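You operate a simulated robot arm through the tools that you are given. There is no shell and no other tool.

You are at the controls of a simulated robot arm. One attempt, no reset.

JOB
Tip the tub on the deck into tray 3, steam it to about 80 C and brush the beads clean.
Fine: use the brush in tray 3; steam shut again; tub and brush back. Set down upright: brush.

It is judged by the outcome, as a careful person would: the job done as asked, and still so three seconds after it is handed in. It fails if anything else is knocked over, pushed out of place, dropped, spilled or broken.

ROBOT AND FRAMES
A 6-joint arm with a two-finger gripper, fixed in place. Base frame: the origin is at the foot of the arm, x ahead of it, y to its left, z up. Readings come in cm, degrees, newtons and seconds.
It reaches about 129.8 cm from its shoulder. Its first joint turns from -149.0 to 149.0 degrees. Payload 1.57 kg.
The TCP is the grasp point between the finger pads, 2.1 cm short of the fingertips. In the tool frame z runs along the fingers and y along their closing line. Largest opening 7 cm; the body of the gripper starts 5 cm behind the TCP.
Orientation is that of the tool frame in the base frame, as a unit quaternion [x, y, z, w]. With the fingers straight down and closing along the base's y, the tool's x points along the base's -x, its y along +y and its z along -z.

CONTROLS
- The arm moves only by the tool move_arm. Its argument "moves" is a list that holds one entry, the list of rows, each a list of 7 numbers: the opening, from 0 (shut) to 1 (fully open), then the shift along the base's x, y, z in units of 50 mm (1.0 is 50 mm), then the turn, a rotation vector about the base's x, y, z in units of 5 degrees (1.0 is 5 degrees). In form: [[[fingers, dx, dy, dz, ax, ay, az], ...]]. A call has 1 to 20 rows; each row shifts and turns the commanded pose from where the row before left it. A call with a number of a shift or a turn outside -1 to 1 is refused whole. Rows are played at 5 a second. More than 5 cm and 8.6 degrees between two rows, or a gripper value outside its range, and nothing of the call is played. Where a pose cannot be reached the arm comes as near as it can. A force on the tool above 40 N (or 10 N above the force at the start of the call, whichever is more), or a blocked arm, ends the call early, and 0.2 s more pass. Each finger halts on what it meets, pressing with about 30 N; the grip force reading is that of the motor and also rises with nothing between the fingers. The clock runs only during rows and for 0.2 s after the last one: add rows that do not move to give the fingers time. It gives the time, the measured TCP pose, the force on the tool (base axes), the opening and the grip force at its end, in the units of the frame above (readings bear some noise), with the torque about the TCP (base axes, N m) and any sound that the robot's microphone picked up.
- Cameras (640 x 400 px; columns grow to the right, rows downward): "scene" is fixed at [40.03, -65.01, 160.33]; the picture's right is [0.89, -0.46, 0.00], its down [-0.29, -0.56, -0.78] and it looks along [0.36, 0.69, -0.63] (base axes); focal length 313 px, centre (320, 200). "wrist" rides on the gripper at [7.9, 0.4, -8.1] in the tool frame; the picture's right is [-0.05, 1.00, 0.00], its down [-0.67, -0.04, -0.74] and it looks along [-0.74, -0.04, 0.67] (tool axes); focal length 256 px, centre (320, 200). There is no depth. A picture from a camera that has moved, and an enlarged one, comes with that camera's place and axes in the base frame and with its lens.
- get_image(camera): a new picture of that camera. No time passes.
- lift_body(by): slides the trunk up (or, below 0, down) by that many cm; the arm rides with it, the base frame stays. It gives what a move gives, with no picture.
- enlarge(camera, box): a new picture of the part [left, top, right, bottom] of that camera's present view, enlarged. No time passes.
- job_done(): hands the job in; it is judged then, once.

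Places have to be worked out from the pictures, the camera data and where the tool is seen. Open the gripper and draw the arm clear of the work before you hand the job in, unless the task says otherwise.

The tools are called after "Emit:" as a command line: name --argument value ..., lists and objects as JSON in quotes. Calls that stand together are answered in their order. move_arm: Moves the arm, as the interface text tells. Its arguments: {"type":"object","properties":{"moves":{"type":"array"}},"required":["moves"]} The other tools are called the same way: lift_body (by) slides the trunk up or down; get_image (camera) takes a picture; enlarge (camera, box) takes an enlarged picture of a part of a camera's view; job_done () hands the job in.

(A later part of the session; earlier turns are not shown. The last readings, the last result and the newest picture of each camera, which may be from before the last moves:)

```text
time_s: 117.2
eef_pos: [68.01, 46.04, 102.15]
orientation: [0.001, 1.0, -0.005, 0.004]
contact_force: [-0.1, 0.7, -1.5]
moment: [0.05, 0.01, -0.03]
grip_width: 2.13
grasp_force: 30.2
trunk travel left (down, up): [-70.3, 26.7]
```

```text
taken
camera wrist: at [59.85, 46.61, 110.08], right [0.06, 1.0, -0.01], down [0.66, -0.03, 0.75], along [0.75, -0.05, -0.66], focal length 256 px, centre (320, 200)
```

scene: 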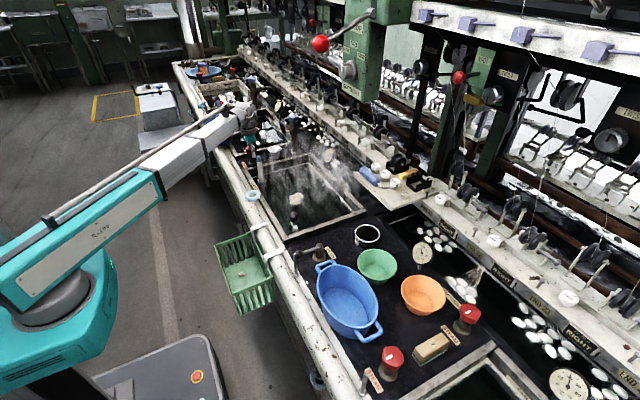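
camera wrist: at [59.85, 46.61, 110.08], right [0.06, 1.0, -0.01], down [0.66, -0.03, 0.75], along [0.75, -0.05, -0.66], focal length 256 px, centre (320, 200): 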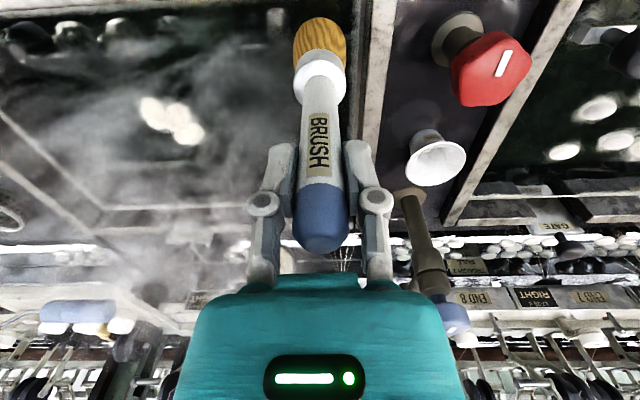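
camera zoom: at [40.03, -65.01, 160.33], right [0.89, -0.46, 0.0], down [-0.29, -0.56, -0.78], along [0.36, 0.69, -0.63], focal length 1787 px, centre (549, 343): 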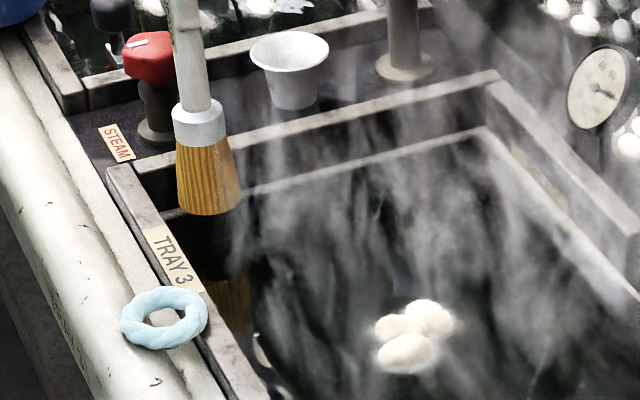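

Bristle tips are ~18 cm below the TCP (now z≈84.2, above the beads). I carry the brush over the bead cluster.

Emit:
move_arm --moves '[[[0, 0.21, -0.47, 0, 0, 0, 0], [0, 0.21, -0.47, 0, 0, 0, 0], [0, 0.21, -0.47, 0, 0, 0, 0], [0, 0.21, -0.47, 0, 0, 0, 0], [0, 0.21, -0.47, 0, 0, 0, 0], [0, 0.21, -0.47, 0, 0, 0, 0], [0, 0.21, -0.47, 0, 0, 0, 0], [0, 0.21, -0.47, 0, 0, 0, 0], [0, 0, 0, 0, 0, 0, 0]]]'

Emit:
get_image --camera "wrist"

Emit:
enlarge --camera "scene" --box '[250, 130, 350, 230]'

Emit:
enlarge --camera "wrist" --box '[240, 0, 400, 120]'

```text
time_s: 119.2
eef_pos: [76.53, 27.12, 102.15]
orientation: [0.001, 1.0, -0.005, 0.005]
contact_force: [-0.9, 0.8, -1.4]
moment: [0.02, -0.03, 0.02]
grip_width: 2.09
grasp_force: 29.7
trunk travel left (down, up): [-70.3, 26.7]
```

```text
taken
camera wrist: at [68.25, 27.76, 110.08], right [0.06, 1.0, -0.01], down [0.66, -0.03, 0.75], along [0.75, -0.05, -0.66], focal length 256 px, centre (320, 200)
```

wrist: 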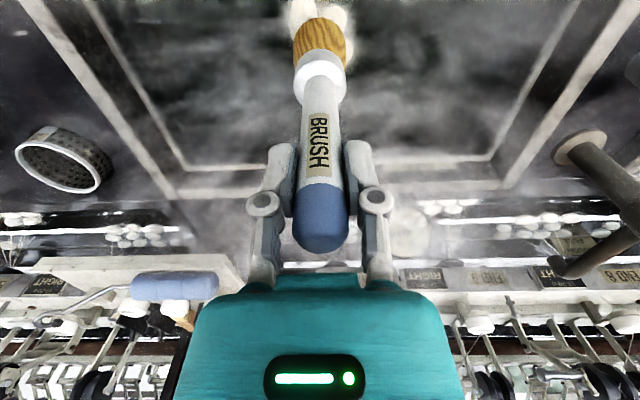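

```text
4.00 times, centred on (300, 180) of scene
camera zoom: at [40.03, -65.01, 160.33], right [0.89, -0.46, 0.0], down [-0.29, -0.56, -0.78], along [0.36, 0.69, -0.63], focal length 1251 px, centre (400, 280)
```

zoom: 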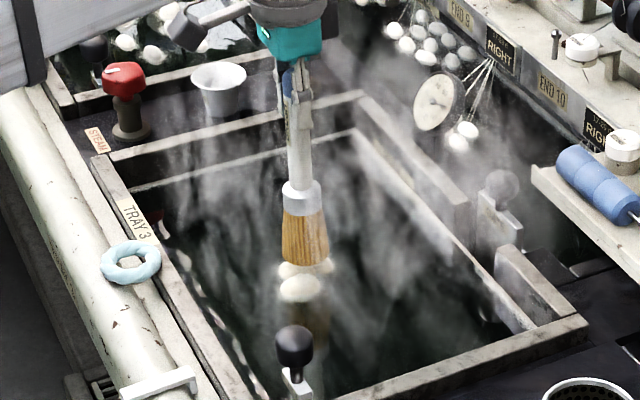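

```text
3.33 times, centred on (320, 60) of wrist
camera zoom: at [68.25, 27.76, 110.08], right [0.06, 1.0, -0.01], down [0.66, -0.03, 0.75], along [0.75, -0.05, -0.66], focal length 853 px, centre (320, 667)
```

zoom: 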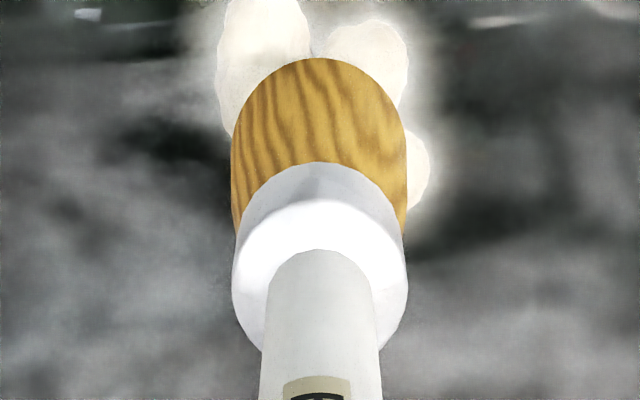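

The brush head hangs right above the three beads (about (74.6,25.6), (74.7,28.6), (77.6,29.5)). I shift -1 cm in x and lower 3 cm so the bristles meet the bead tops.

Emit:
move_arm --moves '[[[0, -0.1, 0.03, 0, 0, 0, 0], [0, -0.1, 0.03, 0, 0, 0, 0], [0, 0, 0, 0, 0, 0, 0]]]'

Emit:
lift_body --by -3

Emit:
get_image --camera "wrist"

Emit:
enlarge --camera "scene" --box '[270, 150, 330, 220]'

Emit:
enlarge --camera "wrist" --box '[240, 0, 400, 120]'

```text
time_s: 120.0
eef_pos: [75.46, 27.65, 102.06]
orientation: [0.001, 1.0, -0.006, 0.005]
contact_force: [-0.1, 0.0, -0.4]
moment: [0.0, -0.02, 0.0]
grip_width: 2.14
grasp_force: 30.0
trunk travel left (down, up): [-70.3, 26.7]
```

```text
time_s: 120.8
eef_pos: [75.44, 27.53, 99.07]
orientation: [0.001, 1.0, -0.005, 0.004]
contact_force: [0.3, 0.5, -1.2]
moment: [-0.04, 0.01, 0.02]
grip_width: 2.09
grasp_force: 30.0
trunk travel left (down, up): [-67.3, 29.7]
```

```text
taken
camera wrist: at [67.24, 28.13, 107.09], right [0.06, 1.0, -0.01], down [0.66, -0.03, 0.75], along [0.75, -0.05, -0.66], focal length 256 px, centre (320, 200)
```

wrist: 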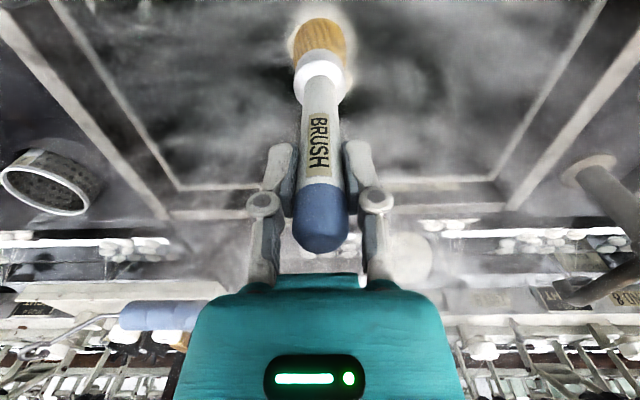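

```text
5.71 times, centred on (300, 185) of scene
camera zoom: at [40.03, -65.01, 160.33], right [0.89, -0.46, 0.0], down [-0.29, -0.56, -0.78], along [0.36, 0.69, -0.63], focal length 1787 px, centre (434, 286)
```

zoom: 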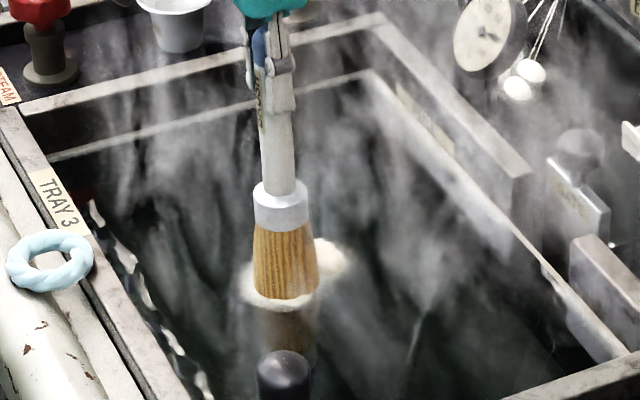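

```text
3.33 times, centred on (320, 60) of wrist
camera zoom: at [67.24, 28.13, 107.09], right [0.06, 1.0, -0.01], down [0.66, -0.03, 0.75], along [0.75, -0.05, -0.66], focal length 853 px, centre (320, 667)
```

zoom: 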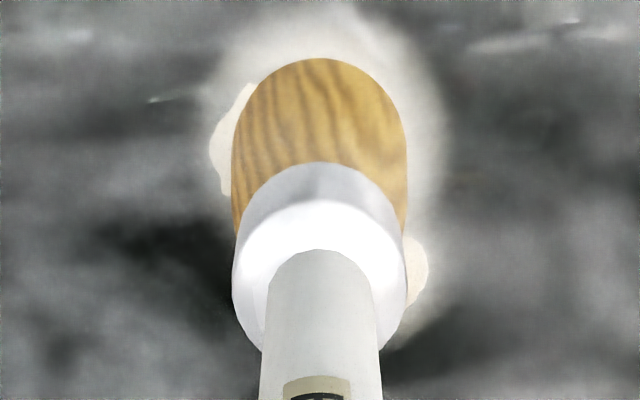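

Bristles are at the surface among the beads. I lower 0.6 cm more and make a set of small brushing strokes in x and y.

Emit:
lift_body --by -0.6

Emit:
move_arm --moves '[[[0, -0.3, 0, 0, 0, 0, 0], [0, -0.2, -0.2, 0, 0, 0, 0], [0, 0.3, -0.2, 0, 0, 0, 0], [0, 0.3, 0.2, 0, 0, 0, 0], [0, 0.1, 0.3, 0, 0, 0, 0], [0, -0.2, 0.3, 0, 0, 0, 0], [0, -0.3, 0, 0, 0, 0, 0], [0, -0.2, -0.3, 0, 0, 0, 0], [0, 0.3, -0.3, 0, 0, 0, 0], [0, 0.4, 0.1, 0, 0, 0, 0], [0, 0.1, 0.3, 0, 0, 0, 0], [0, -0.3, 0.1, 0, 0, 0, 0]]]'

Emit:
enlarge --camera "wrist" --box '[200, 0, 440, 160]'

Emit:
enlarge --camera "scene" --box '[270, 150, 330, 220]'

```text
time_s: 121.3
eef_pos: [75.49, 27.61, 98.48]
orientation: [0.001, 1.0, -0.006, 0.004]
contact_force: [0.4, -0.6, -1.0]
moment: [0.0, -0.01, 0.02]
grip_width: 2.09
grasp_force: 29.9
trunk travel left (down, up): [-66.7, 30.3]
```

```text
time_s: 123.9
eef_pos: [75.52, 28.95, 98.61]
orientation: [0.001, 1.0, -0.005, 0.005]
contact_force: [-0.1, 0.0, -1.1]
moment: [-0.01, 0.01, -0.03]
grip_width: 2.08
grasp_force: 29.9
trunk travel left (down, up): [-66.7, 30.3]
```

```text
2.50 times, centred on (320, 80) of wrist
camera zoom: at [67.24, 29.63, 106.49], right [0.06, 1.0, -0.01], down [0.66, -0.03, 0.75], along [0.75, -0.05, -0.66], focal length 640 px, centre (320, 500)
```

zoom: 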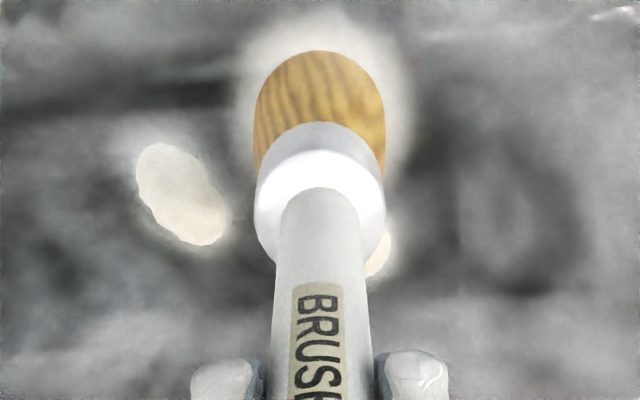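

```text
5.71 times, centred on (300, 185) of scene
camera zoom: at [40.03, -65.01, 160.33], right [0.89, -0.46, 0.0], down [-0.29, -0.56, -0.78], along [0.36, 0.69, -0.63], focal length 1787 px, centre (434, 286)
```

zoom: 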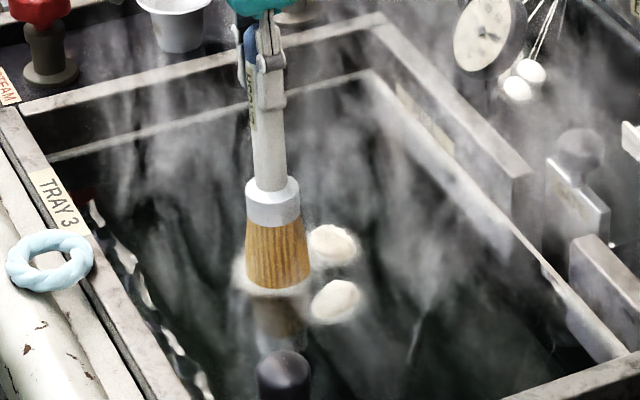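

Two beads drifted to about (80.4, 29.6) and (77.8, 23.5); the third is hidden by the brush. I zoom to see their surface.

Emit:
enlarge --camera "scene" --box '[285, 170, 315, 200]'

Emit:
get_image --camera "wrist"

Emit:
enlarge --camera "wrist" --box '[245, 50, 295, 100]'

```text
13.33 times, centred on (300, 185) of scene
camera zoom: at [40.03, -65.01, 160.33], right [0.89, -0.46, 0.0], down [-0.29, -0.56, -0.78], along [0.36, 0.69, -0.63], focal length 4170 px, centre (587, 400)
```

zoom: 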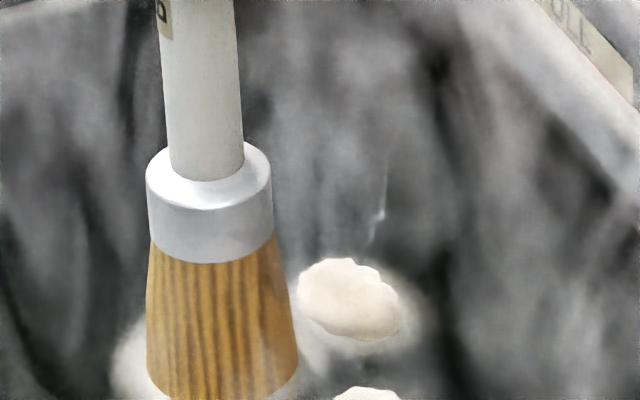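

```text
taken
camera wrist: at [67.24, 29.63, 106.49], right [0.06, 1.0, -0.01], down [0.66, -0.03, 0.75], along [0.75, -0.05, -0.66], focal length 256 px, centre (320, 200)
```

wrist: 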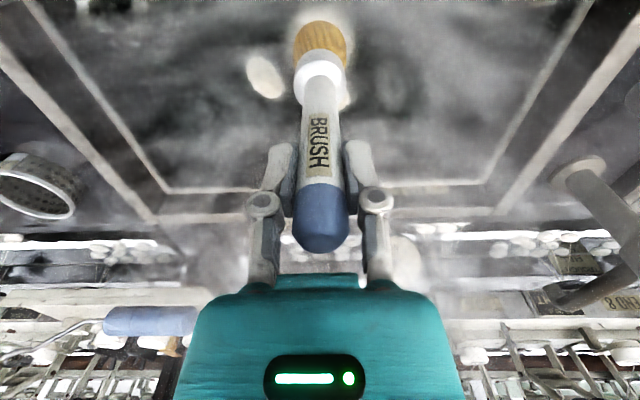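

```text
8.00 times, centred on (270, 75) of wrist
camera zoom: at [67.24, 29.63, 106.49], right [0.06, 1.0, -0.01], down [0.66, -0.03, 0.75], along [0.75, -0.05, -0.66], focal length 2048 px, centre (720, 1200)
```

zoom: 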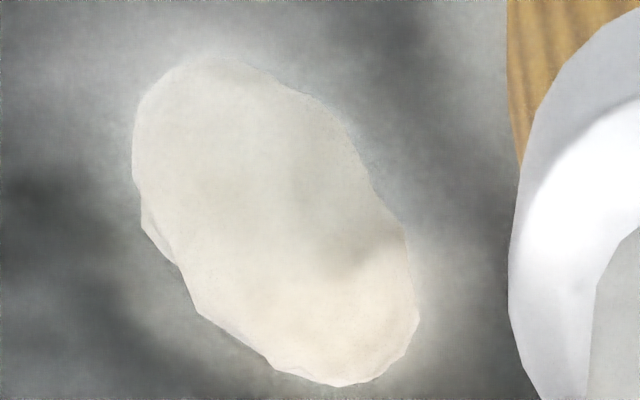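

Their outline still looks lumpy, so more brushing is needed bead by bead. I raise the head 4 cm to see all three.

Emit:
lift_body --by 4.5

Emit:
move_arm --moves '[[[0, -0.4, 0.6, 0, 0, 0, 0], [0, -0.4, 0.6, 0, 0, 0, 0], [0, -0.4, 0.6, 0, 0, 0, 0], [0, 0, 0, 0, 0, 0, 0]]]'

Emit:
get_image --camera "wrist"

Emit:
enlarge --camera "scene" --box '[270, 150, 330, 220]'

Emit:
enlarge --camera "scene" --box '[285, 180, 315, 210]'

```text
time_s: 124.8
eef_pos: [75.47, 29.06, 102.91]
orientation: [0.001, 1.0, -0.006, 0.004]
contact_force: [0.3, -0.4, -1.3]
moment: [-0.01, -0.01, -0.03]
grip_width: 2.11
grasp_force: 29.7
trunk travel left (down, up): [-71.2, 25.8]
```

```text
time_s: 125.8
eef_pos: [69.51, 38.14, 103.02]
orientation: [0.002, 1.0, -0.005, 0.005]
contact_force: [-0.2, 0.4, -1.8]
moment: [-0.03, -0.01, -0.04]
grip_width: 2.09
grasp_force: 30.2
trunk travel left (down, up): [-71.2, 25.8]
```

```text
taken
camera wrist: at [61.33, 38.71, 110.98], right [0.06, 1.0, -0.01], down [0.66, -0.03, 0.75], along [0.75, -0.05, -0.66], focal length 256 px, centre (320, 200)
```

wrist: 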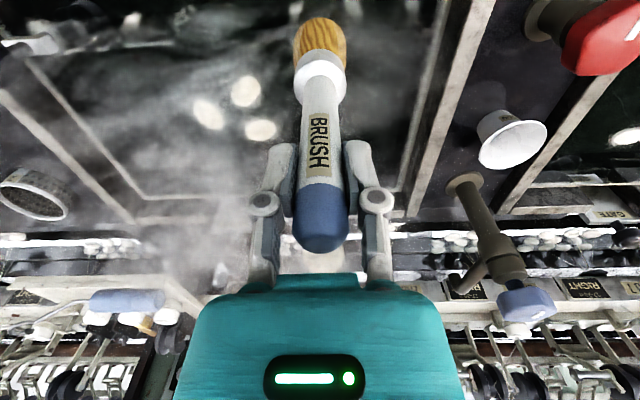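

```text
5.71 times, centred on (300, 185) of scene
camera zoom: at [40.03, -65.01, 160.33], right [0.89, -0.46, 0.0], down [-0.29, -0.56, -0.78], along [0.36, 0.69, -0.63], focal length 1787 px, centre (434, 286)
```

zoom: 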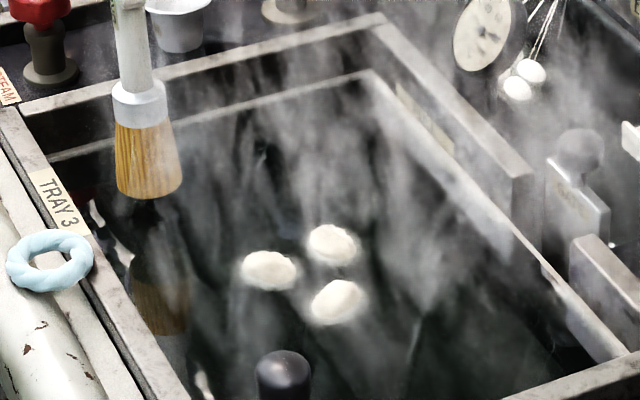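

```text
13.33 times, centred on (300, 195) of scene
camera zoom: at [40.03, -65.01, 160.33], right [0.89, -0.46, 0.0], down [-0.29, -0.56, -0.78], along [0.36, 0.69, -0.63], focal length 4170 px, centre (587, 267)
```

zoom: 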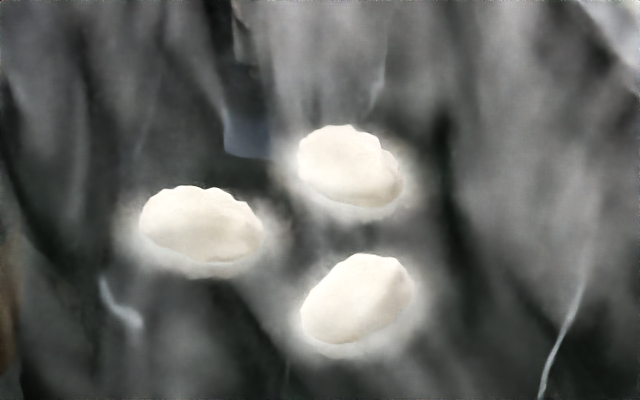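

All three are clear now: about (75.0, 28.9), (80.4, 29.5) and (77.8, 23.4), outlines still lumpy. I go over the first one, lower onto it, and scrub with small circles.

Emit:
move_arm --moves '[[[0, 0.267, -0.45, 0, 0, 0, 0], [0, 0.267, -0.45, 0, 0, 0, 0], [0, 0.267, -0.45, 0, 0, 0, 0], [0, 0.267, -0.45, 0, 0, 0, 0], [0, 0, 0, 0, 0, 0, 0], [0, 0, 0, 0, 0, 0, 0]]]'

Emit:
lift_body --by -3.8

Emit:
move_arm --moves '[[[0, 0.16, 0, 0, 0, 0, 0], [0, -0.16, 0.16, 0, 0, 0, 0], [0, -0.16, -0.16, 0, 0, 0, 0], [0, 0.16, -0.16, 0, 0, 0, 0], [0, 0.16, 0.16, 0, 0, 0, 0], [0, -0.16, 0.16, 0, 0, 0, 0], [0, -0.16, -0.16, 0, 0, 0, 0], [0, 0.16, -0.16, 0, 0, 0, 0], [0, 0.16, 0.16, 0, 0, 0, 0], [0, -0.16, 0.16, 0, 0, 0, 0], [0, -0.16, -0.16, 0, 0, 0, 0], [0, 0.16, -0.16, 0, 0, 0, 0], [0, 0.16, 0.16, 0, 0, 0, 0], [0, -0.16, 0.16, 0, 0, 0, 0], [0, -0.16, -0.16, 0, 0, 0, 0], [0, 0.16, -0.16, 0, 0, 0, 0], [0, 0, 0.16, 0, 0, 0, 0]]]'

Emit:
enlarge --camera "scene" --box '[270, 150, 330, 220]'

Emit:
enlarge --camera "wrist" --box '[200, 0, 440, 160]'

```text
time_s: 127.2
eef_pos: [74.77, 29.09, 103.04]
orientation: [0.001, 1.0, -0.005, 0.004]
contact_force: [0.1, -0.1, -0.9]
moment: [-0.01, -0.02, 0.02]
grip_width: 2.08
grasp_force: 29.6
trunk travel left (down, up): [-71.2, 25.8]
```

```text
time_s: 128.0
eef_pos: [74.73, 29.08, 99.12]
orientation: [0.001, 1.0, -0.005, 0.004]
contact_force: [-0.2, 0.3, -1.2]
moment: [0.02, -0.02, 0.02]
grip_width: 2.09
grasp_force: 29.8
trunk travel left (down, up): [-67.4, 29.6]
```

```text
time_s: 131.6
eef_pos: [74.8, 29.05, 99.22]
orientation: [0.001, 1.0, -0.005, 0.003]
contact_force: [0.0, -0.4, -1.6]
moment: [0.02, 0.0, 0.03]
grip_width: 2.09
grasp_force: 30.2
trunk travel left (down, up): [-67.4, 29.6]
```

```text
5.71 times, centred on (300, 185) of scene
camera zoom: at [40.03, -65.01, 160.33], right [0.89, -0.46, 0.0], down [-0.29, -0.56, -0.78], along [0.36, 0.69, -0.63], focal length 1787 px, centre (434, 286)
```

zoom: 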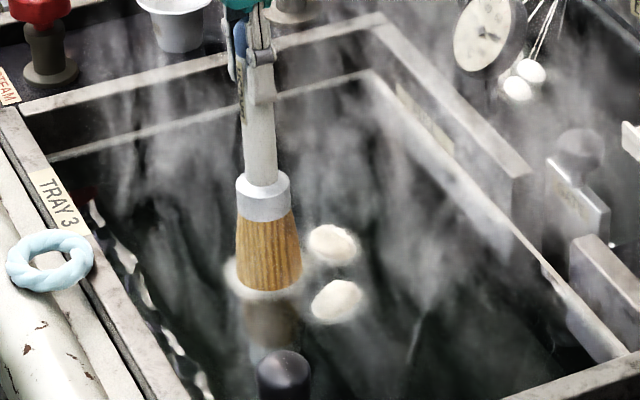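

```text
2.50 times, centred on (320, 80) of wrist
camera zoom: at [66.57, 29.57, 107.18], right [0.06, 1.0, -0.01], down [0.66, -0.03, 0.75], along [0.75, -0.05, -0.66], focal length 640 px, centre (320, 500)
```

zoom: 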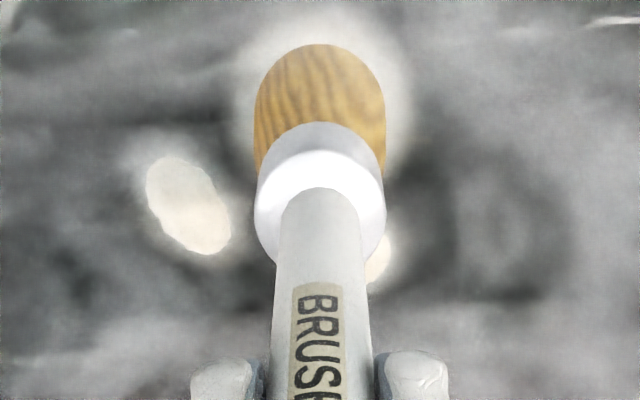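

Bead 1 stayed under the head while scrubbing. I raise 4 cm and back off to inspect it.

Emit:
lift_body --by 4

Emit:
move_arm --moves '[[[0, -0.5, 0.6, 0, 0, 0, 0], [0, -0.5, 0.6, 0, 0, 0, 0], [0, 0, 0, 0, 0, 0, 0]]]'

Emit:
enlarge --camera "scene" --box '[285, 180, 315, 210]'

Emit:
get_image --camera "wrist"

```text
time_s: 132.4
eef_pos: [74.71, 29.11, 103.17]
orientation: [0.0, 1.0, -0.005, 0.004]
contact_force: [-0.3, -0.1, -0.6]
moment: [0.01, 0.0, 0.0]
grip_width: 2.1
grasp_force: 30.0
trunk travel left (down, up): [-71.4, 25.6]
```

```text
time_s: 133.2
eef_pos: [69.68, 34.97, 103.25]
orientation: [0.002, 1.0, -0.006, 0.004]
contact_force: [0.6, -0.3, -0.4]
moment: [-0.04, 0.02, -0.01]
grip_width: 2.12
grasp_force: 30.0
trunk travel left (down, up): [-71.4, 25.6]
```

```text
13.33 times, centred on (300, 195) of scene
camera zoom: at [40.03, -65.01, 160.33], right [0.89, -0.46, 0.0], down [-0.29, -0.56, -0.78], along [0.36, 0.69, -0.63], focal length 4170 px, centre (587, 267)
```

zoom: 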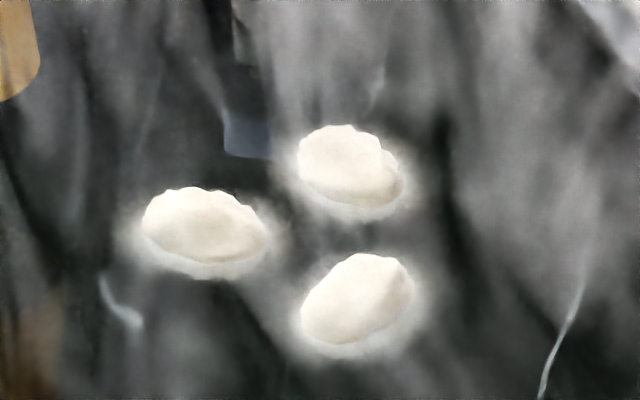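

```text
taken
camera wrist: at [61.49, 35.62, 111.18], right [0.06, 1.0, -0.01], down [0.66, -0.03, 0.75], along [0.75, -0.05, -0.66], focal length 256 px, centre (320, 200)
```

wrist: 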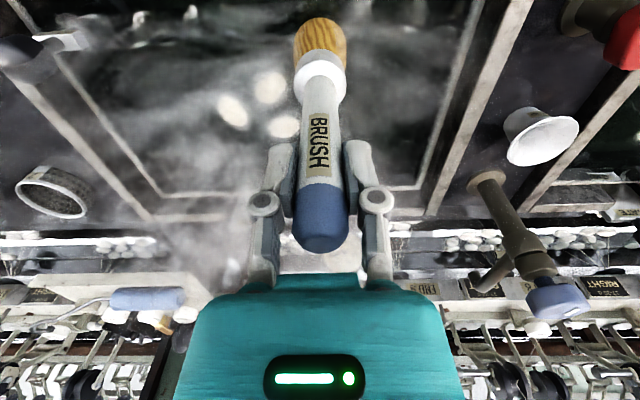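

Bead 1 barely changed, so the bristles only skimmed it. I go back over it and press about 1 cm lower while scrubbing with wider strokes.

Emit:
move_arm --moves '[[[0, 0.36, -0.4, 0, 0, 0, 0], [0, 0.36, -0.4, 0, 0, 0, 0], [0, 0.32, -0.38, 0, 0, 0, 0], [0, 0, 0, 0, 0, 0, 0], [0, 0, 0, 0, 0, 0, 0]]]'

Emit:
lift_body --by -5.2

Emit:
enlarge --camera "scene" --box '[275, 165, 325, 215]'

Emit:
move_arm --moves '[[[0, 0.2, 0, 0, 0, 0, 0], [0, -0.2, 0.2, 0, 0, 0, 0], [0, -0.2, -0.2, 0, 0, 0, 0], [0, 0.2, -0.2, 0, 0, 0, 0], [0, 0.2, 0.2, 0, 0, 0, 0], [0, -0.2, 0.2, 0, 0, 0, 0], [0, -0.2, -0.2, 0, 0, 0, 0], [0, 0.2, -0.2, 0, 0, 0, 0], [0, 0.2, 0.2, 0, 0, 0, 0], [0, -0.2, 0.2, 0, 0, 0, 0], [0, -0.2, -0.2, 0, 0, 0, 0], [0, 0.2, -0.2, 0, 0, 0, 0], [0, 0, 0.2, 0, 0, 0, 0]]]'

Emit:
enlarge --camera "scene" --box '[275, 165, 325, 215]'

Emit:
enlarge --camera "wrist" --box '[200, 0, 440, 160]'

```text
time_s: 134.4
eef_pos: [74.97, 29.01, 103.24]
orientation: [0.002, 1.0, -0.005, 0.004]
contact_force: [-0.4, -0.5, -0.9]
moment: [0.03, 0.02, 0.03]
grip_width: 2.09
grasp_force: 30.2
trunk travel left (down, up): [-71.4, 25.6]
```

```text
time_s: 135.4
eef_pos: [74.96, 29.01, 98.0]
orientation: [0.001, 1.0, -0.006, 0.004]
contact_force: [0.2, -0.2, -0.6]
moment: [0.02, -0.01, 0.04]
grip_width: 2.11
grasp_force: 30.3
trunk travel left (down, up): [-66.2, 30.8]
```

```text
8.00 times, centred on (300, 190) of scene
camera zoom: at [40.03, -65.01, 160.33], right [0.89, -0.46, 0.0], down [-0.29, -0.56, -0.78], along [0.36, 0.69, -0.63], focal length 2502 px, centre (480, 280)
```

zoom: 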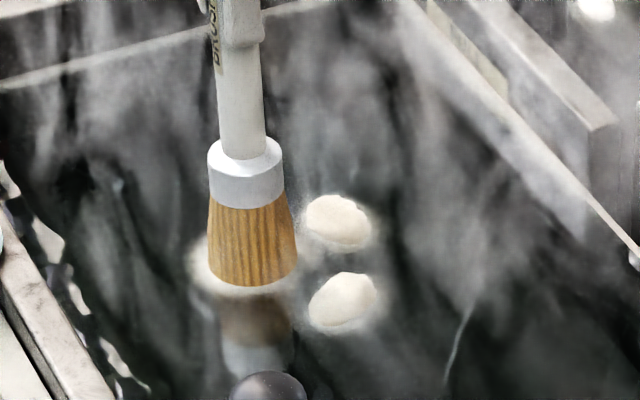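

```text
time_s: 138.2
eef_pos: [74.95, 29.0, 98.09]
orientation: [0.001, 1.0, -0.005, 0.003]
contact_force: [-0.6, -0.7, -0.7]
moment: [-0.01, 0.01, -0.01]
grip_width: 2.07
grasp_force: 29.8
trunk travel left (down, up): [-66.2, 30.8]
```

```text
8.00 times, centred on (300, 190) of scene
camera zoom: at [40.03, -65.01, 160.33], right [0.89, -0.46, 0.0], down [-0.29, -0.56, -0.78], along [0.36, 0.69, -0.63], focal length 2502 px, centre (480, 280)
```

zoom: 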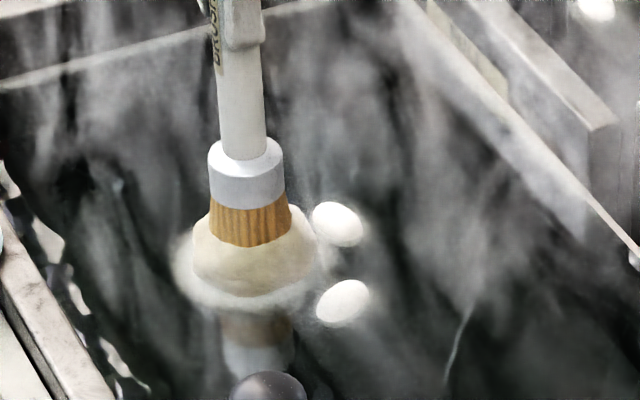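

```text
2.50 times, centred on (320, 80) of wrist
camera zoom: at [66.77, 29.57, 105.98], right [0.06, 1.0, -0.01], down [0.66, -0.03, 0.75], along [0.75, -0.05, -0.66], focal length 640 px, centre (320, 500)
```

zoom: 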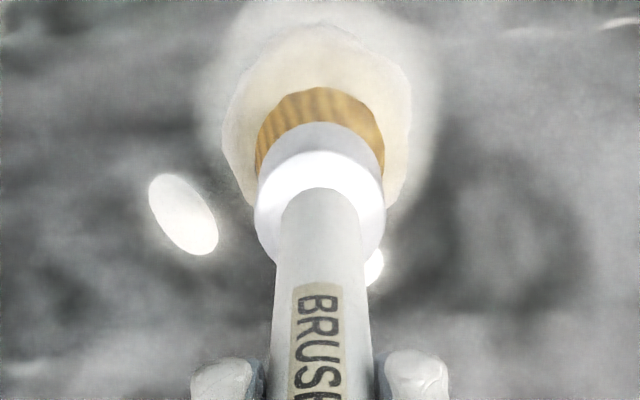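

The strokes worked: the beads are now smooth and white, and the floss has gathered on the bristles. I lift the brush gently to check the third bead beneath it.

Emit:
lift_body --by 6

Emit:
enlarge --camera "scene" --box '[265, 150, 335, 220]'

Emit:
get_image --camera "wrist"

Emit:
enlarge --camera "scene" --box '[318, 142, 342, 166]'

```text
time_s: 139.2
eef_pos: [74.94, 28.97, 104.09]
orientation: [0.001, 1.0, -0.005, 0.005]
contact_force: [0.8, 0.3, -1.4]
moment: [0.04, 0.02, 0.0]
grip_width: 2.09
grasp_force: 29.8
trunk travel left (down, up): [-72.2, 24.8]
```

```text
5.71 times, centred on (300, 185) of scene
camera zoom: at [40.03, -65.01, 160.33], right [0.89, -0.46, 0.0], down [-0.29, -0.56, -0.78], along [0.36, 0.69, -0.63], focal length 1787 px, centre (434, 286)
```

zoom: 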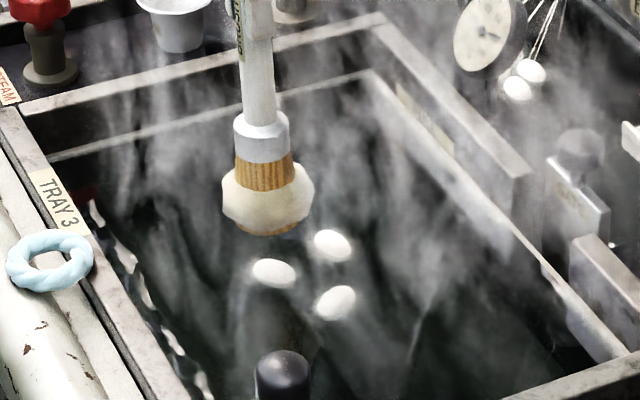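

```text
taken
camera wrist: at [66.76, 29.59, 111.98], right [0.06, 1.0, -0.01], down [0.66, -0.03, 0.75], along [0.75, -0.05, -0.66], focal length 256 px, centre (320, 200)
```

wrist: 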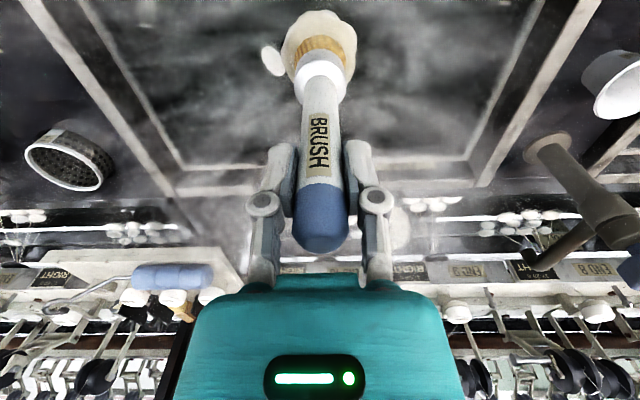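

```text
16.00 times, centred on (330, 154) of scene
camera zoom: at [40.03, -65.01, 160.33], right [0.89, -0.46, 0.0], down [-0.29, -0.56, -0.78], along [0.36, 0.69, -0.63], focal length 5004 px, centre (160, 936)
```

zoom: 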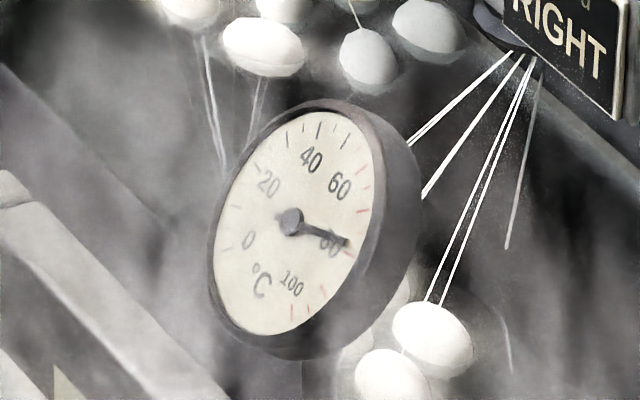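

All three beads are smooth and clean, and the dial still shows ~78. Now I take the brush back over its standing place in tray 3's corner.

Emit:
move_arm --moves '[[[0, -0.16, 0.425, 0, 0, 0, 0], [0, -0.16, 0.425, 0, 0, 0, 0], [0, -0.16, 0.425, 0, 0, 0, 0], [0, -0.16, 0.425, 0, 0, 0, 0], [0, -0.16, 0.425, 0, 0, 0, 0], [0, -0.16, 0.425, 0, 0, 0, 0], [0, -0.16, 0.425, 0, 0, 0, 0], [0, -0.16, 0.425, 0, 0, 0, 0], [0, 0, 0, 0, 0, 0, 0], [0, 0, 0, 0, 0, 0, 0]]]'

Emit:
get_image --camera "wrist"

Emit:
enlarge --camera "scene" --box '[240, 130, 330, 220]'

```text
time_s: 141.4
eef_pos: [68.54, 46.0, 104.05]
orientation: [0.002, 1.0, -0.005, 0.004]
contact_force: [1.4, -0.5, -1.0]
moment: [-0.03, 0.02, 0.02]
grip_width: 2.1
grasp_force: 30.0
trunk travel left (down, up): [-72.2, 24.8]
```

```text
taken
camera wrist: at [60.3, 46.55, 111.99], right [0.06, 1.0, -0.01], down [0.66, -0.03, 0.75], along [0.75, -0.05, -0.66], focal length 256 px, centre (320, 200)
```

wrist: 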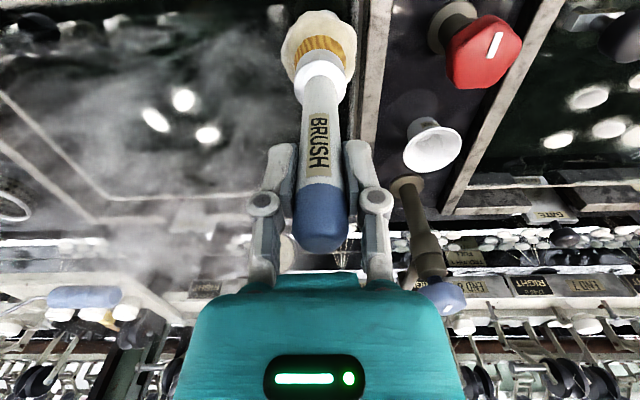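

```text
4.44 times, centred on (285, 175) of scene
camera zoom: at [40.03, -65.01, 160.33], right [0.89, -0.46, 0.0], down [-0.29, -0.56, -0.78], along [0.36, 0.69, -0.63], focal length 1390 px, centre (476, 311)
```

zoom: 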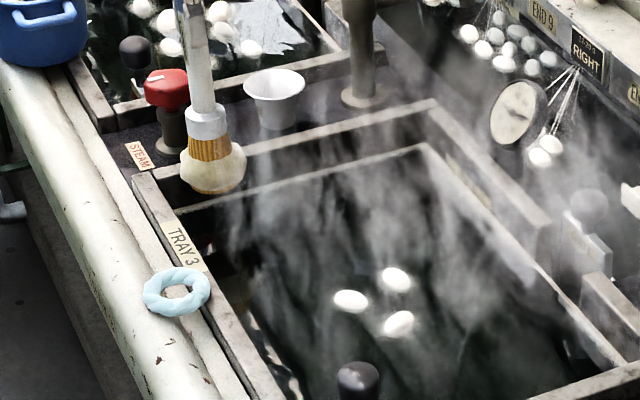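

I lower the brush 12.4 cm, stopping just above where its foot stood on the tray floor.

Emit:
lift_body --by -12.4

Emit:
lift_body --by -0.4

Emit:
enlarge --camera "scene" --box '[240, 130, 330, 220]'

```text
time_s: 142.9
eef_pos: [68.4, 46.05, 91.63]
orientation: [0.002, 1.0, -0.006, 0.005]
contact_force: [-0.2, 0.0, -0.1]
moment: [0.02, 0.03, -0.02]
grip_width: 2.1
grasp_force: 30.0
trunk travel left (down, up): [-59.8, 37.2]
```

```text
time_s: 143.4
eef_pos: [68.48, 46.06, 91.25]
orientation: [0.002, 1.0, -0.005, 0.005]
contact_force: [0.4, -0.5, -1.0]
moment: [0.01, -0.01, -0.01]
grip_width: 2.11
grasp_force: 29.7
trunk travel left (down, up): [-59.4, 37.6]
```

```text
4.44 times, centred on (285, 175) of scene
camera zoom: at [40.03, -65.01, 160.33], right [0.89, -0.46, 0.0], down [-0.29, -0.56, -0.78], along [0.36, 0.69, -0.63], focal length 1390 px, centre (476, 311)
```

zoom: 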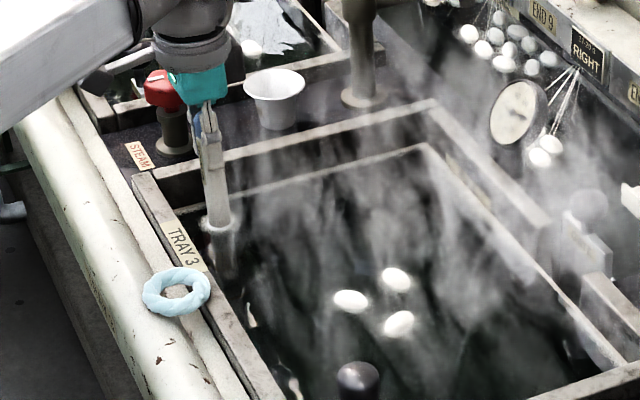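

Forces are still just the brush's weight; I lower in 0.2 cm steps until the foot touches.

Emit:
lift_body --by -0.15

Emit:
lift_body --by -0.1

```text
time_s: 143.9
eef_pos: [68.49, 45.96, 91.27]
orientation: [0.002, 1.0, -0.005, 0.004]
contact_force: [1.5, -1.5, 7.7]
moment: [0.07, -0.23, -0.02]
grip_width: 2.13
grasp_force: 30.1
trunk travel left (down, up): [-59.2, 37.8]
```

```text
time_s: 144.5
eef_pos: [68.4, 45.78, 91.11]
orientation: [0.002, 1.0, -0.005, 0.005]
contact_force: [2.8, -2.3, 19.7]
moment: [-0.06, -0.47, 0.0]
grip_width: 2.11
grasp_force: 30.1
trunk travel left (down, up): [-59.1, 37.9]
```

The foot is on the floor. I ease up 0.15 cm to relieve the push, then open the fingers gently.

Emit:
lift_body --by 0.15

Emit:
move_arm --moves '[[[0.33, 0, 0, 0, 0, 0, 0], [0.4, 0, 0, 0, 0, 0, 0], [0.6, 0, 0, 0, 0, 0, 0], [1, 0, 0, 0, 0, 0, 0], [1, 0, 0, 0, 0, 0, 0], [1, 0, 0, 0, 0, 0, 0], [1, 0, 0, 0, 0, 0, 0]]]'

Emit:
get_image --camera "wrist"

Emit:
enlarge --camera "scene" --box '[240, 130, 330, 220]'

```text
time_s: 145.0
eef_pos: [68.47, 45.96, 91.22]
orientation: [0.0, 1.0, -0.004, 0.003]
contact_force: [0.4, -0.4, 3.8]
moment: [-0.07, -0.05, 0.03]
grip_width: 2.09
grasp_force: 30.0
trunk travel left (down, up): [-59.3, 37.7]
```

```text
time_s: 146.6
eef_pos: [68.45, 45.88, 91.23]
orientation: [0.001, 1.0, -0.005, 0.005]
contact_force: [0.0, 0.1, 0.4]
moment: [0.0, 0.04, -0.03]
grip_width: 6.99
grasp_force: 0.1
trunk travel left (down, up): [-59.3, 37.7]
```

```text
taken
camera wrist: at [60.29, 46.55, 99.09], right [0.06, 1.0, -0.01], down [0.66, -0.03, 0.75], along [0.75, -0.05, -0.66], focal length 256 px, centre (320, 200)
```

wrist: 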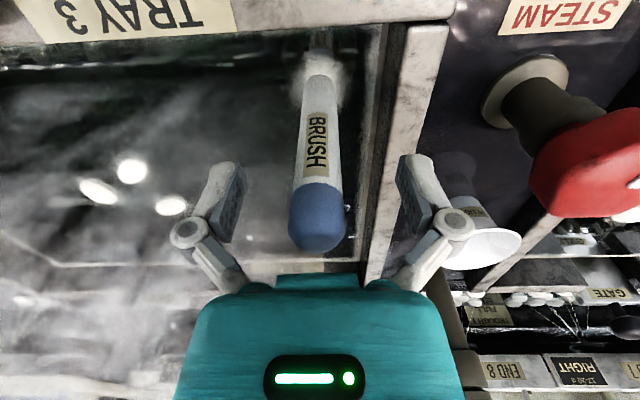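

```text
4.44 times, centred on (285, 175) of scene
camera zoom: at [40.03, -65.01, 160.33], right [0.89, -0.46, 0.0], down [-0.29, -0.56, -0.78], along [0.36, 0.69, -0.63], focal length 1390 px, centre (476, 311)
```

zoom: 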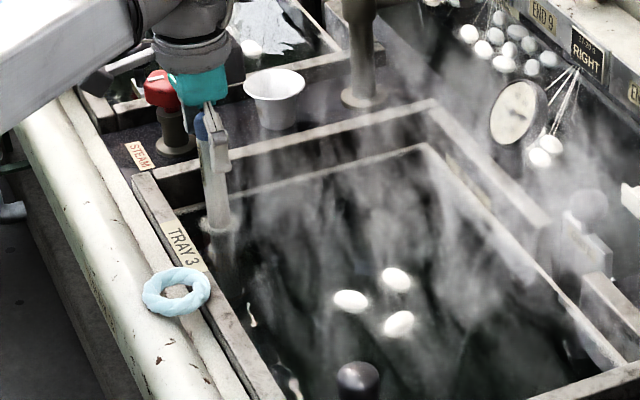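

The brush stands free and upright between the open fingers. I raise the hand straight up clear of it.

Emit:
lift_body --by 20

Emit:
get_image --camera "scene"

Emit:
enlarge --camera "scene" --box '[235, 130, 355, 210]'

Emit:
enlarge --camera "scene" --box '[318, 142, 342, 166]'

Emit:
get_image --camera "wrist"

```text
time_s: 148.7
eef_pos: [68.42, 45.87, 111.17]
orientation: [0.001, 1.0, -0.005, 0.004]
contact_force: [1.1, -1.1, 0.8]
moment: [0.02, -0.01, -0.01]
grip_width: 7.01
grasp_force: 0.1
trunk travel left (down, up): [-79.3, 17.7]
```

```text
taken
```

scene: 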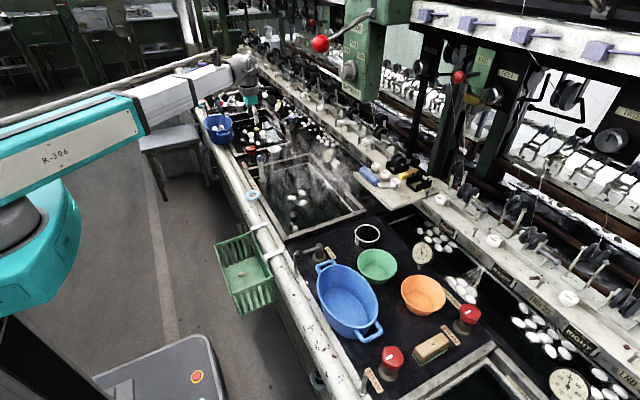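

```text
5.00 times, centred on (295, 170) of scene
camera zoom: at [40.03, -65.01, 160.33], right [0.89, -0.46, 0.0], down [-0.29, -0.56, -0.78], along [0.36, 0.69, -0.63], focal length 1564 px, centre (445, 350)
```

zoom: 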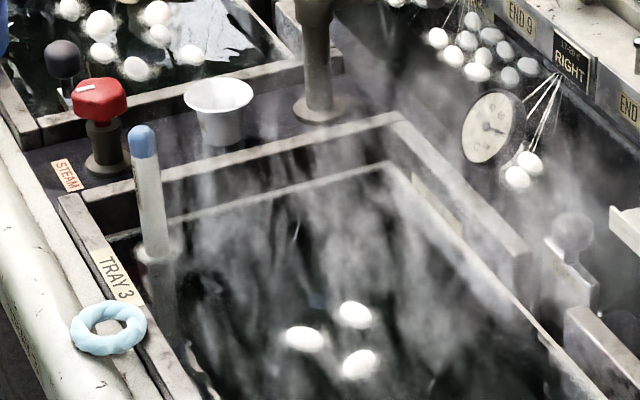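

```text
16.00 times, centred on (330, 154) of scene
camera zoom: at [40.03, -65.01, 160.33], right [0.89, -0.46, 0.0], down [-0.29, -0.56, -0.78], along [0.36, 0.69, -0.63], focal length 5004 px, centre (160, 936)
```

zoom: 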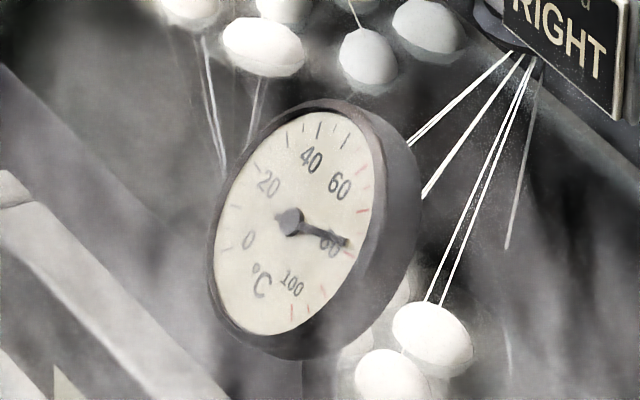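

```text
taken
camera wrist: at [60.3, 46.55, 119.08], right [0.06, 1.0, -0.01], down [0.66, -0.03, 0.75], along [0.75, -0.05, -0.66], focal length 256 px, centre (320, 200)
```

wrist: 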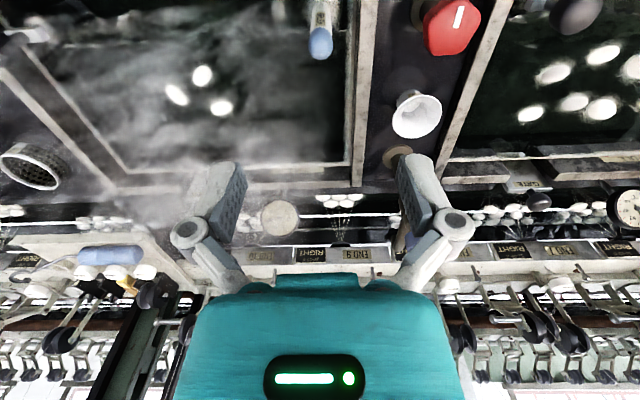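

Brush stands upright in its corner; tub, bowls and valves are in place. I read the dial more precisely with the wrist camera and double-check the valve mark and tub.

Emit:
enlarge --camera "wrist" --box '[255, 195, 307, 240]'

Emit:
enlarge --camera "wrist" --box '[390, 0, 510, 80]'

Emit:
enlarge --camera "scene" --box '[280, 210, 480, 400]'

```text
8.89 times, centred on (281, 218) of wrist
camera zoom: at [60.3, 46.55, 119.08], right [0.06, 1.0, -0.01], down [0.66, -0.03, 0.75], along [0.75, -0.05, -0.66], focal length 2276 px, centre (667, 44)
```

zoom: 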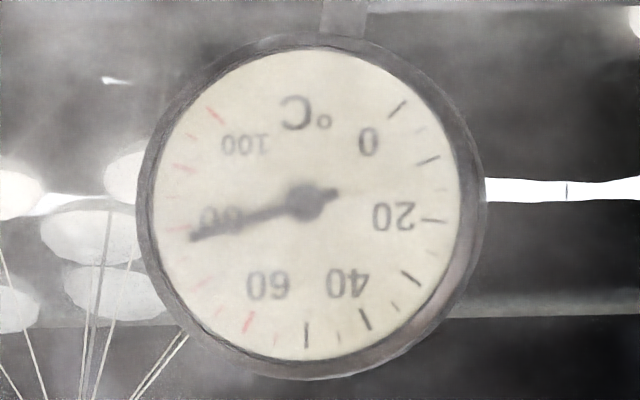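

```text
5.00 times, centred on (450, 40) of wrist
camera zoom: at [60.3, 46.55, 119.08], right [0.06, 1.0, -0.01], down [0.66, -0.03, 0.75], along [0.75, -0.05, -0.66], focal length 1280 px, centre (-330, 1000)
```

zoom: 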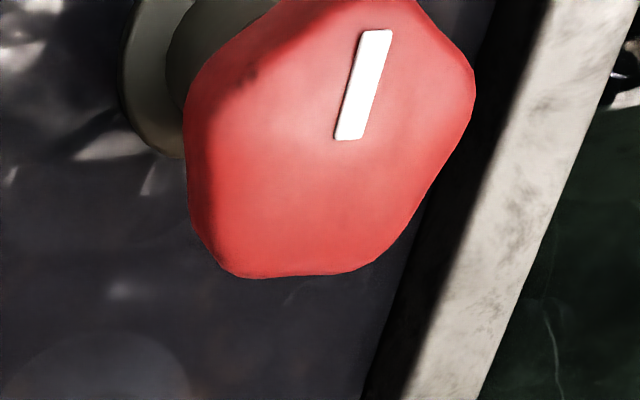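

```text
2.11 times, centred on (380, 305) of scene
camera zoom: at [40.03, -65.01, 160.33], right [0.89, -0.46, 0.0], down [-0.29, -0.56, -0.78], along [0.36, 0.69, -0.63], focal length 658 px, centre (194, -21)
```

zoom: 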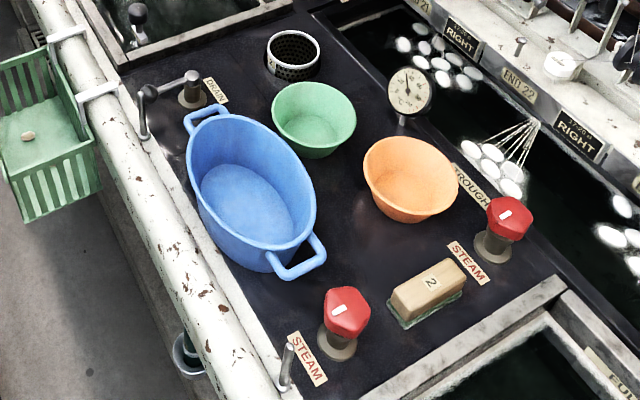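

Everything is in place; the dial has eased to about 77.6 °C. A careful hand would top it up nearer 80, so I go back above the valve (turning the fingers to close along x).

Emit:
move_arm --moves '[[[1, 0.002, 0.1325, 0, 0, 0, -1], [1, 0.002, 0.1325, 0, 0, 0, -1], [1, 0.002, 0.1325, 0, 0, 0, -1], [1, 0.002, 0.1325, 0, 0, 0, -1], [1, 0.002, 0.1325, 0, 0, 0, -1], [1, 0.002, 0.1325, 0, 0, 0, -1], [1, 0.002, 0.1325, 0, 0, 0, -1], [1, 0.002, 0.1325, 0, 0, 0, -1], [1, 0.002, 0.1325, 0, 0, 0, -1], [1, 0.002, 0.1325, 0, 0, 0, -1], [1, 0.002, 0.1325, 0, 0, 0, -1], [1, 0.002, 0.1325, 0, 0, 0, -1], [1, 0.002, 0.1325, 0, 0, 0, -1], [1, 0.002, 0.1325, 0, 0, 0, -1], [1, 0.002, 0.1325, 0, 0, 0, -1], [1, 0.002, 0.1325, 0, 0, 0, -1], [1, 0.002, 0.1325, 0, 0, 0, -1], [1, 0.002, 0.1325, 0, 0, 0, -1], [1, 0, 0, 0, 0, 0, 0]]]'

Emit:
get_image --camera "wrist"

```text
time_s: 152.7
eef_pos: [68.62, 57.92, 111.05]
orientation: [0.708, 0.706, -0.007, -0.001]
contact_force: [-0.3, 0.1, 0.0]
moment: [-0.01, -0.01, -0.01]
grip_width: 6.99
grasp_force: 0.0
trunk travel left (down, up): [-79.3, 17.7]
```

```text
taken
camera wrist: at [68.98, 65.93, 119.09], right [1.0, -0.06, -0.01], down [-0.03, -0.66, 0.75], along [-0.05, -0.75, -0.66], focal length 256 px, centre (320, 200)
```

wrist: 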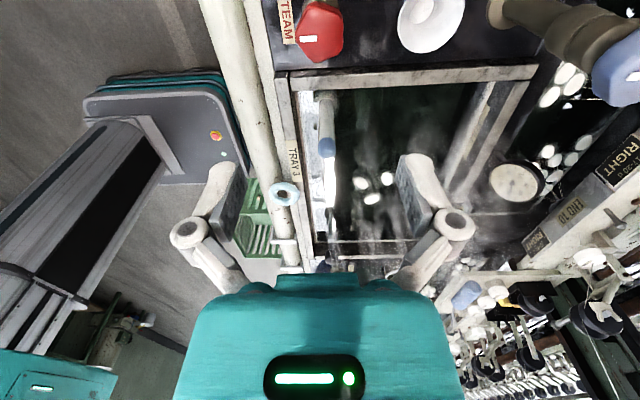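

Aligned over the knob as before. I lower 21 cm to the earlier grip height.

Emit:
lift_body --by -15

Emit:
lift_body --by -5.9

Emit:
get_image --camera "wrist"

```text
time_s: 154.5
eef_pos: [68.71, 57.89, 96.13]
orientation: [0.708, 0.706, -0.007, -0.001]
contact_force: [-0.5, -0.2, -0.3]
moment: [-0.02, 0.01, 0.0]
grip_width: 7.0
grasp_force: 0.1
trunk travel left (down, up): [-64.3, 32.7]
```

```text
time_s: 155.5
eef_pos: [68.66, 57.9, 90.3]
orientation: [0.708, 0.706, -0.007, -0.001]
contact_force: [0.7, 1.0, -0.2]
moment: [0.0, 0.0, 0.01]
grip_width: 7.0
grasp_force: 0.1
trunk travel left (down, up): [-58.4, 38.6]
```

```text
taken
camera wrist: at [68.97, 65.91, 98.2], right [1.0, -0.06, -0.01], down [-0.03, -0.66, 0.75], along [-0.05, -0.75, -0.66], focal length 256 px, centre (320, 200)
```

wrist: 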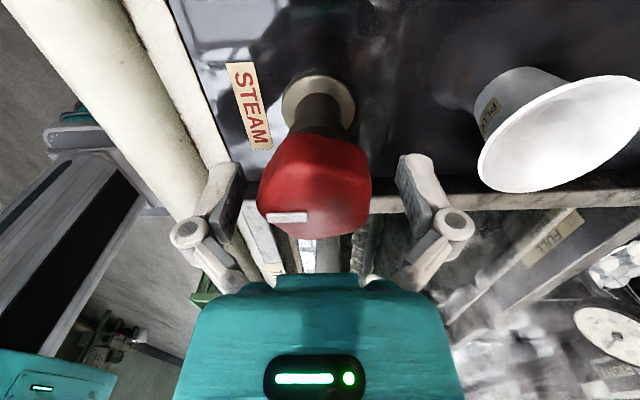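

The knob (mark in the shut position, same as at the very start) is centred between the fingers. I close on it.

Emit:
move_arm --moves '[[[0.7, 0, 0, 0, 0, 0, 0], [0.4, 0, 0, 0, 0, 0, 0], [0, 0, 0, 0, 0, 0, 0], [0, 0, 0, 0, 0, 0, 0], [0, 0, 0, 0, 0, 0, 0]]]'

```text
time_s: 156.7
eef_pos: [68.48, 57.98, 90.29]
orientation: [0.708, 0.706, -0.007, -0.001]
contact_force: [-11.4, -0.6, -2.3]
moment: [0.17, 0.28, 0.05]
grip_width: 4.52
grasp_force: 32.0
trunk travel left (down, up): [-58.4, 38.6]
```

Side load -11 N in x: I shift -0.15 cm and open the valve counter-clockwise 44°.

Emit:
move_arm --moves '[[[0, -0.03, 0, 0, 0, 0, 0], [0, 0.003, 0, 0, 0, 0, 0.8], [0, 0.003, 0, 0, 0, 0, 0.8], [0, 0.003, 0, 0, 0, 0, 0.8], [0, 0.003, 0, 0, 0, 0, 0.8], [0, 0.003, 0, 0, 0, 0, 0.8], [0, 0.003, 0, 0, 0, 0, 0.8], [0, 0.003, 0, 0, 0, 0, 0.8], [0, 0.003, 0, 0, 0, 0, 0.8], [0, 0.003, 0, 0, 0, 0, 0.8], [0, 0.003, 0, 0, 0, 0, 0.8], [0, 0.003, 0, 0, 0, 0, 0.8]]]'

```text
time_s: 159.3
eef_pos: [68.53, 57.87, 90.21]
orientation: [0.392, 0.92, -0.006, 0.003]
contact_force: [3.8, 10.3, 12.9]
moment: [0.27, 0.23, -0.06]
grip_width: 4.51
grasp_force: 32.2
trunk travel left (down, up): [-58.4, 38.6]
```

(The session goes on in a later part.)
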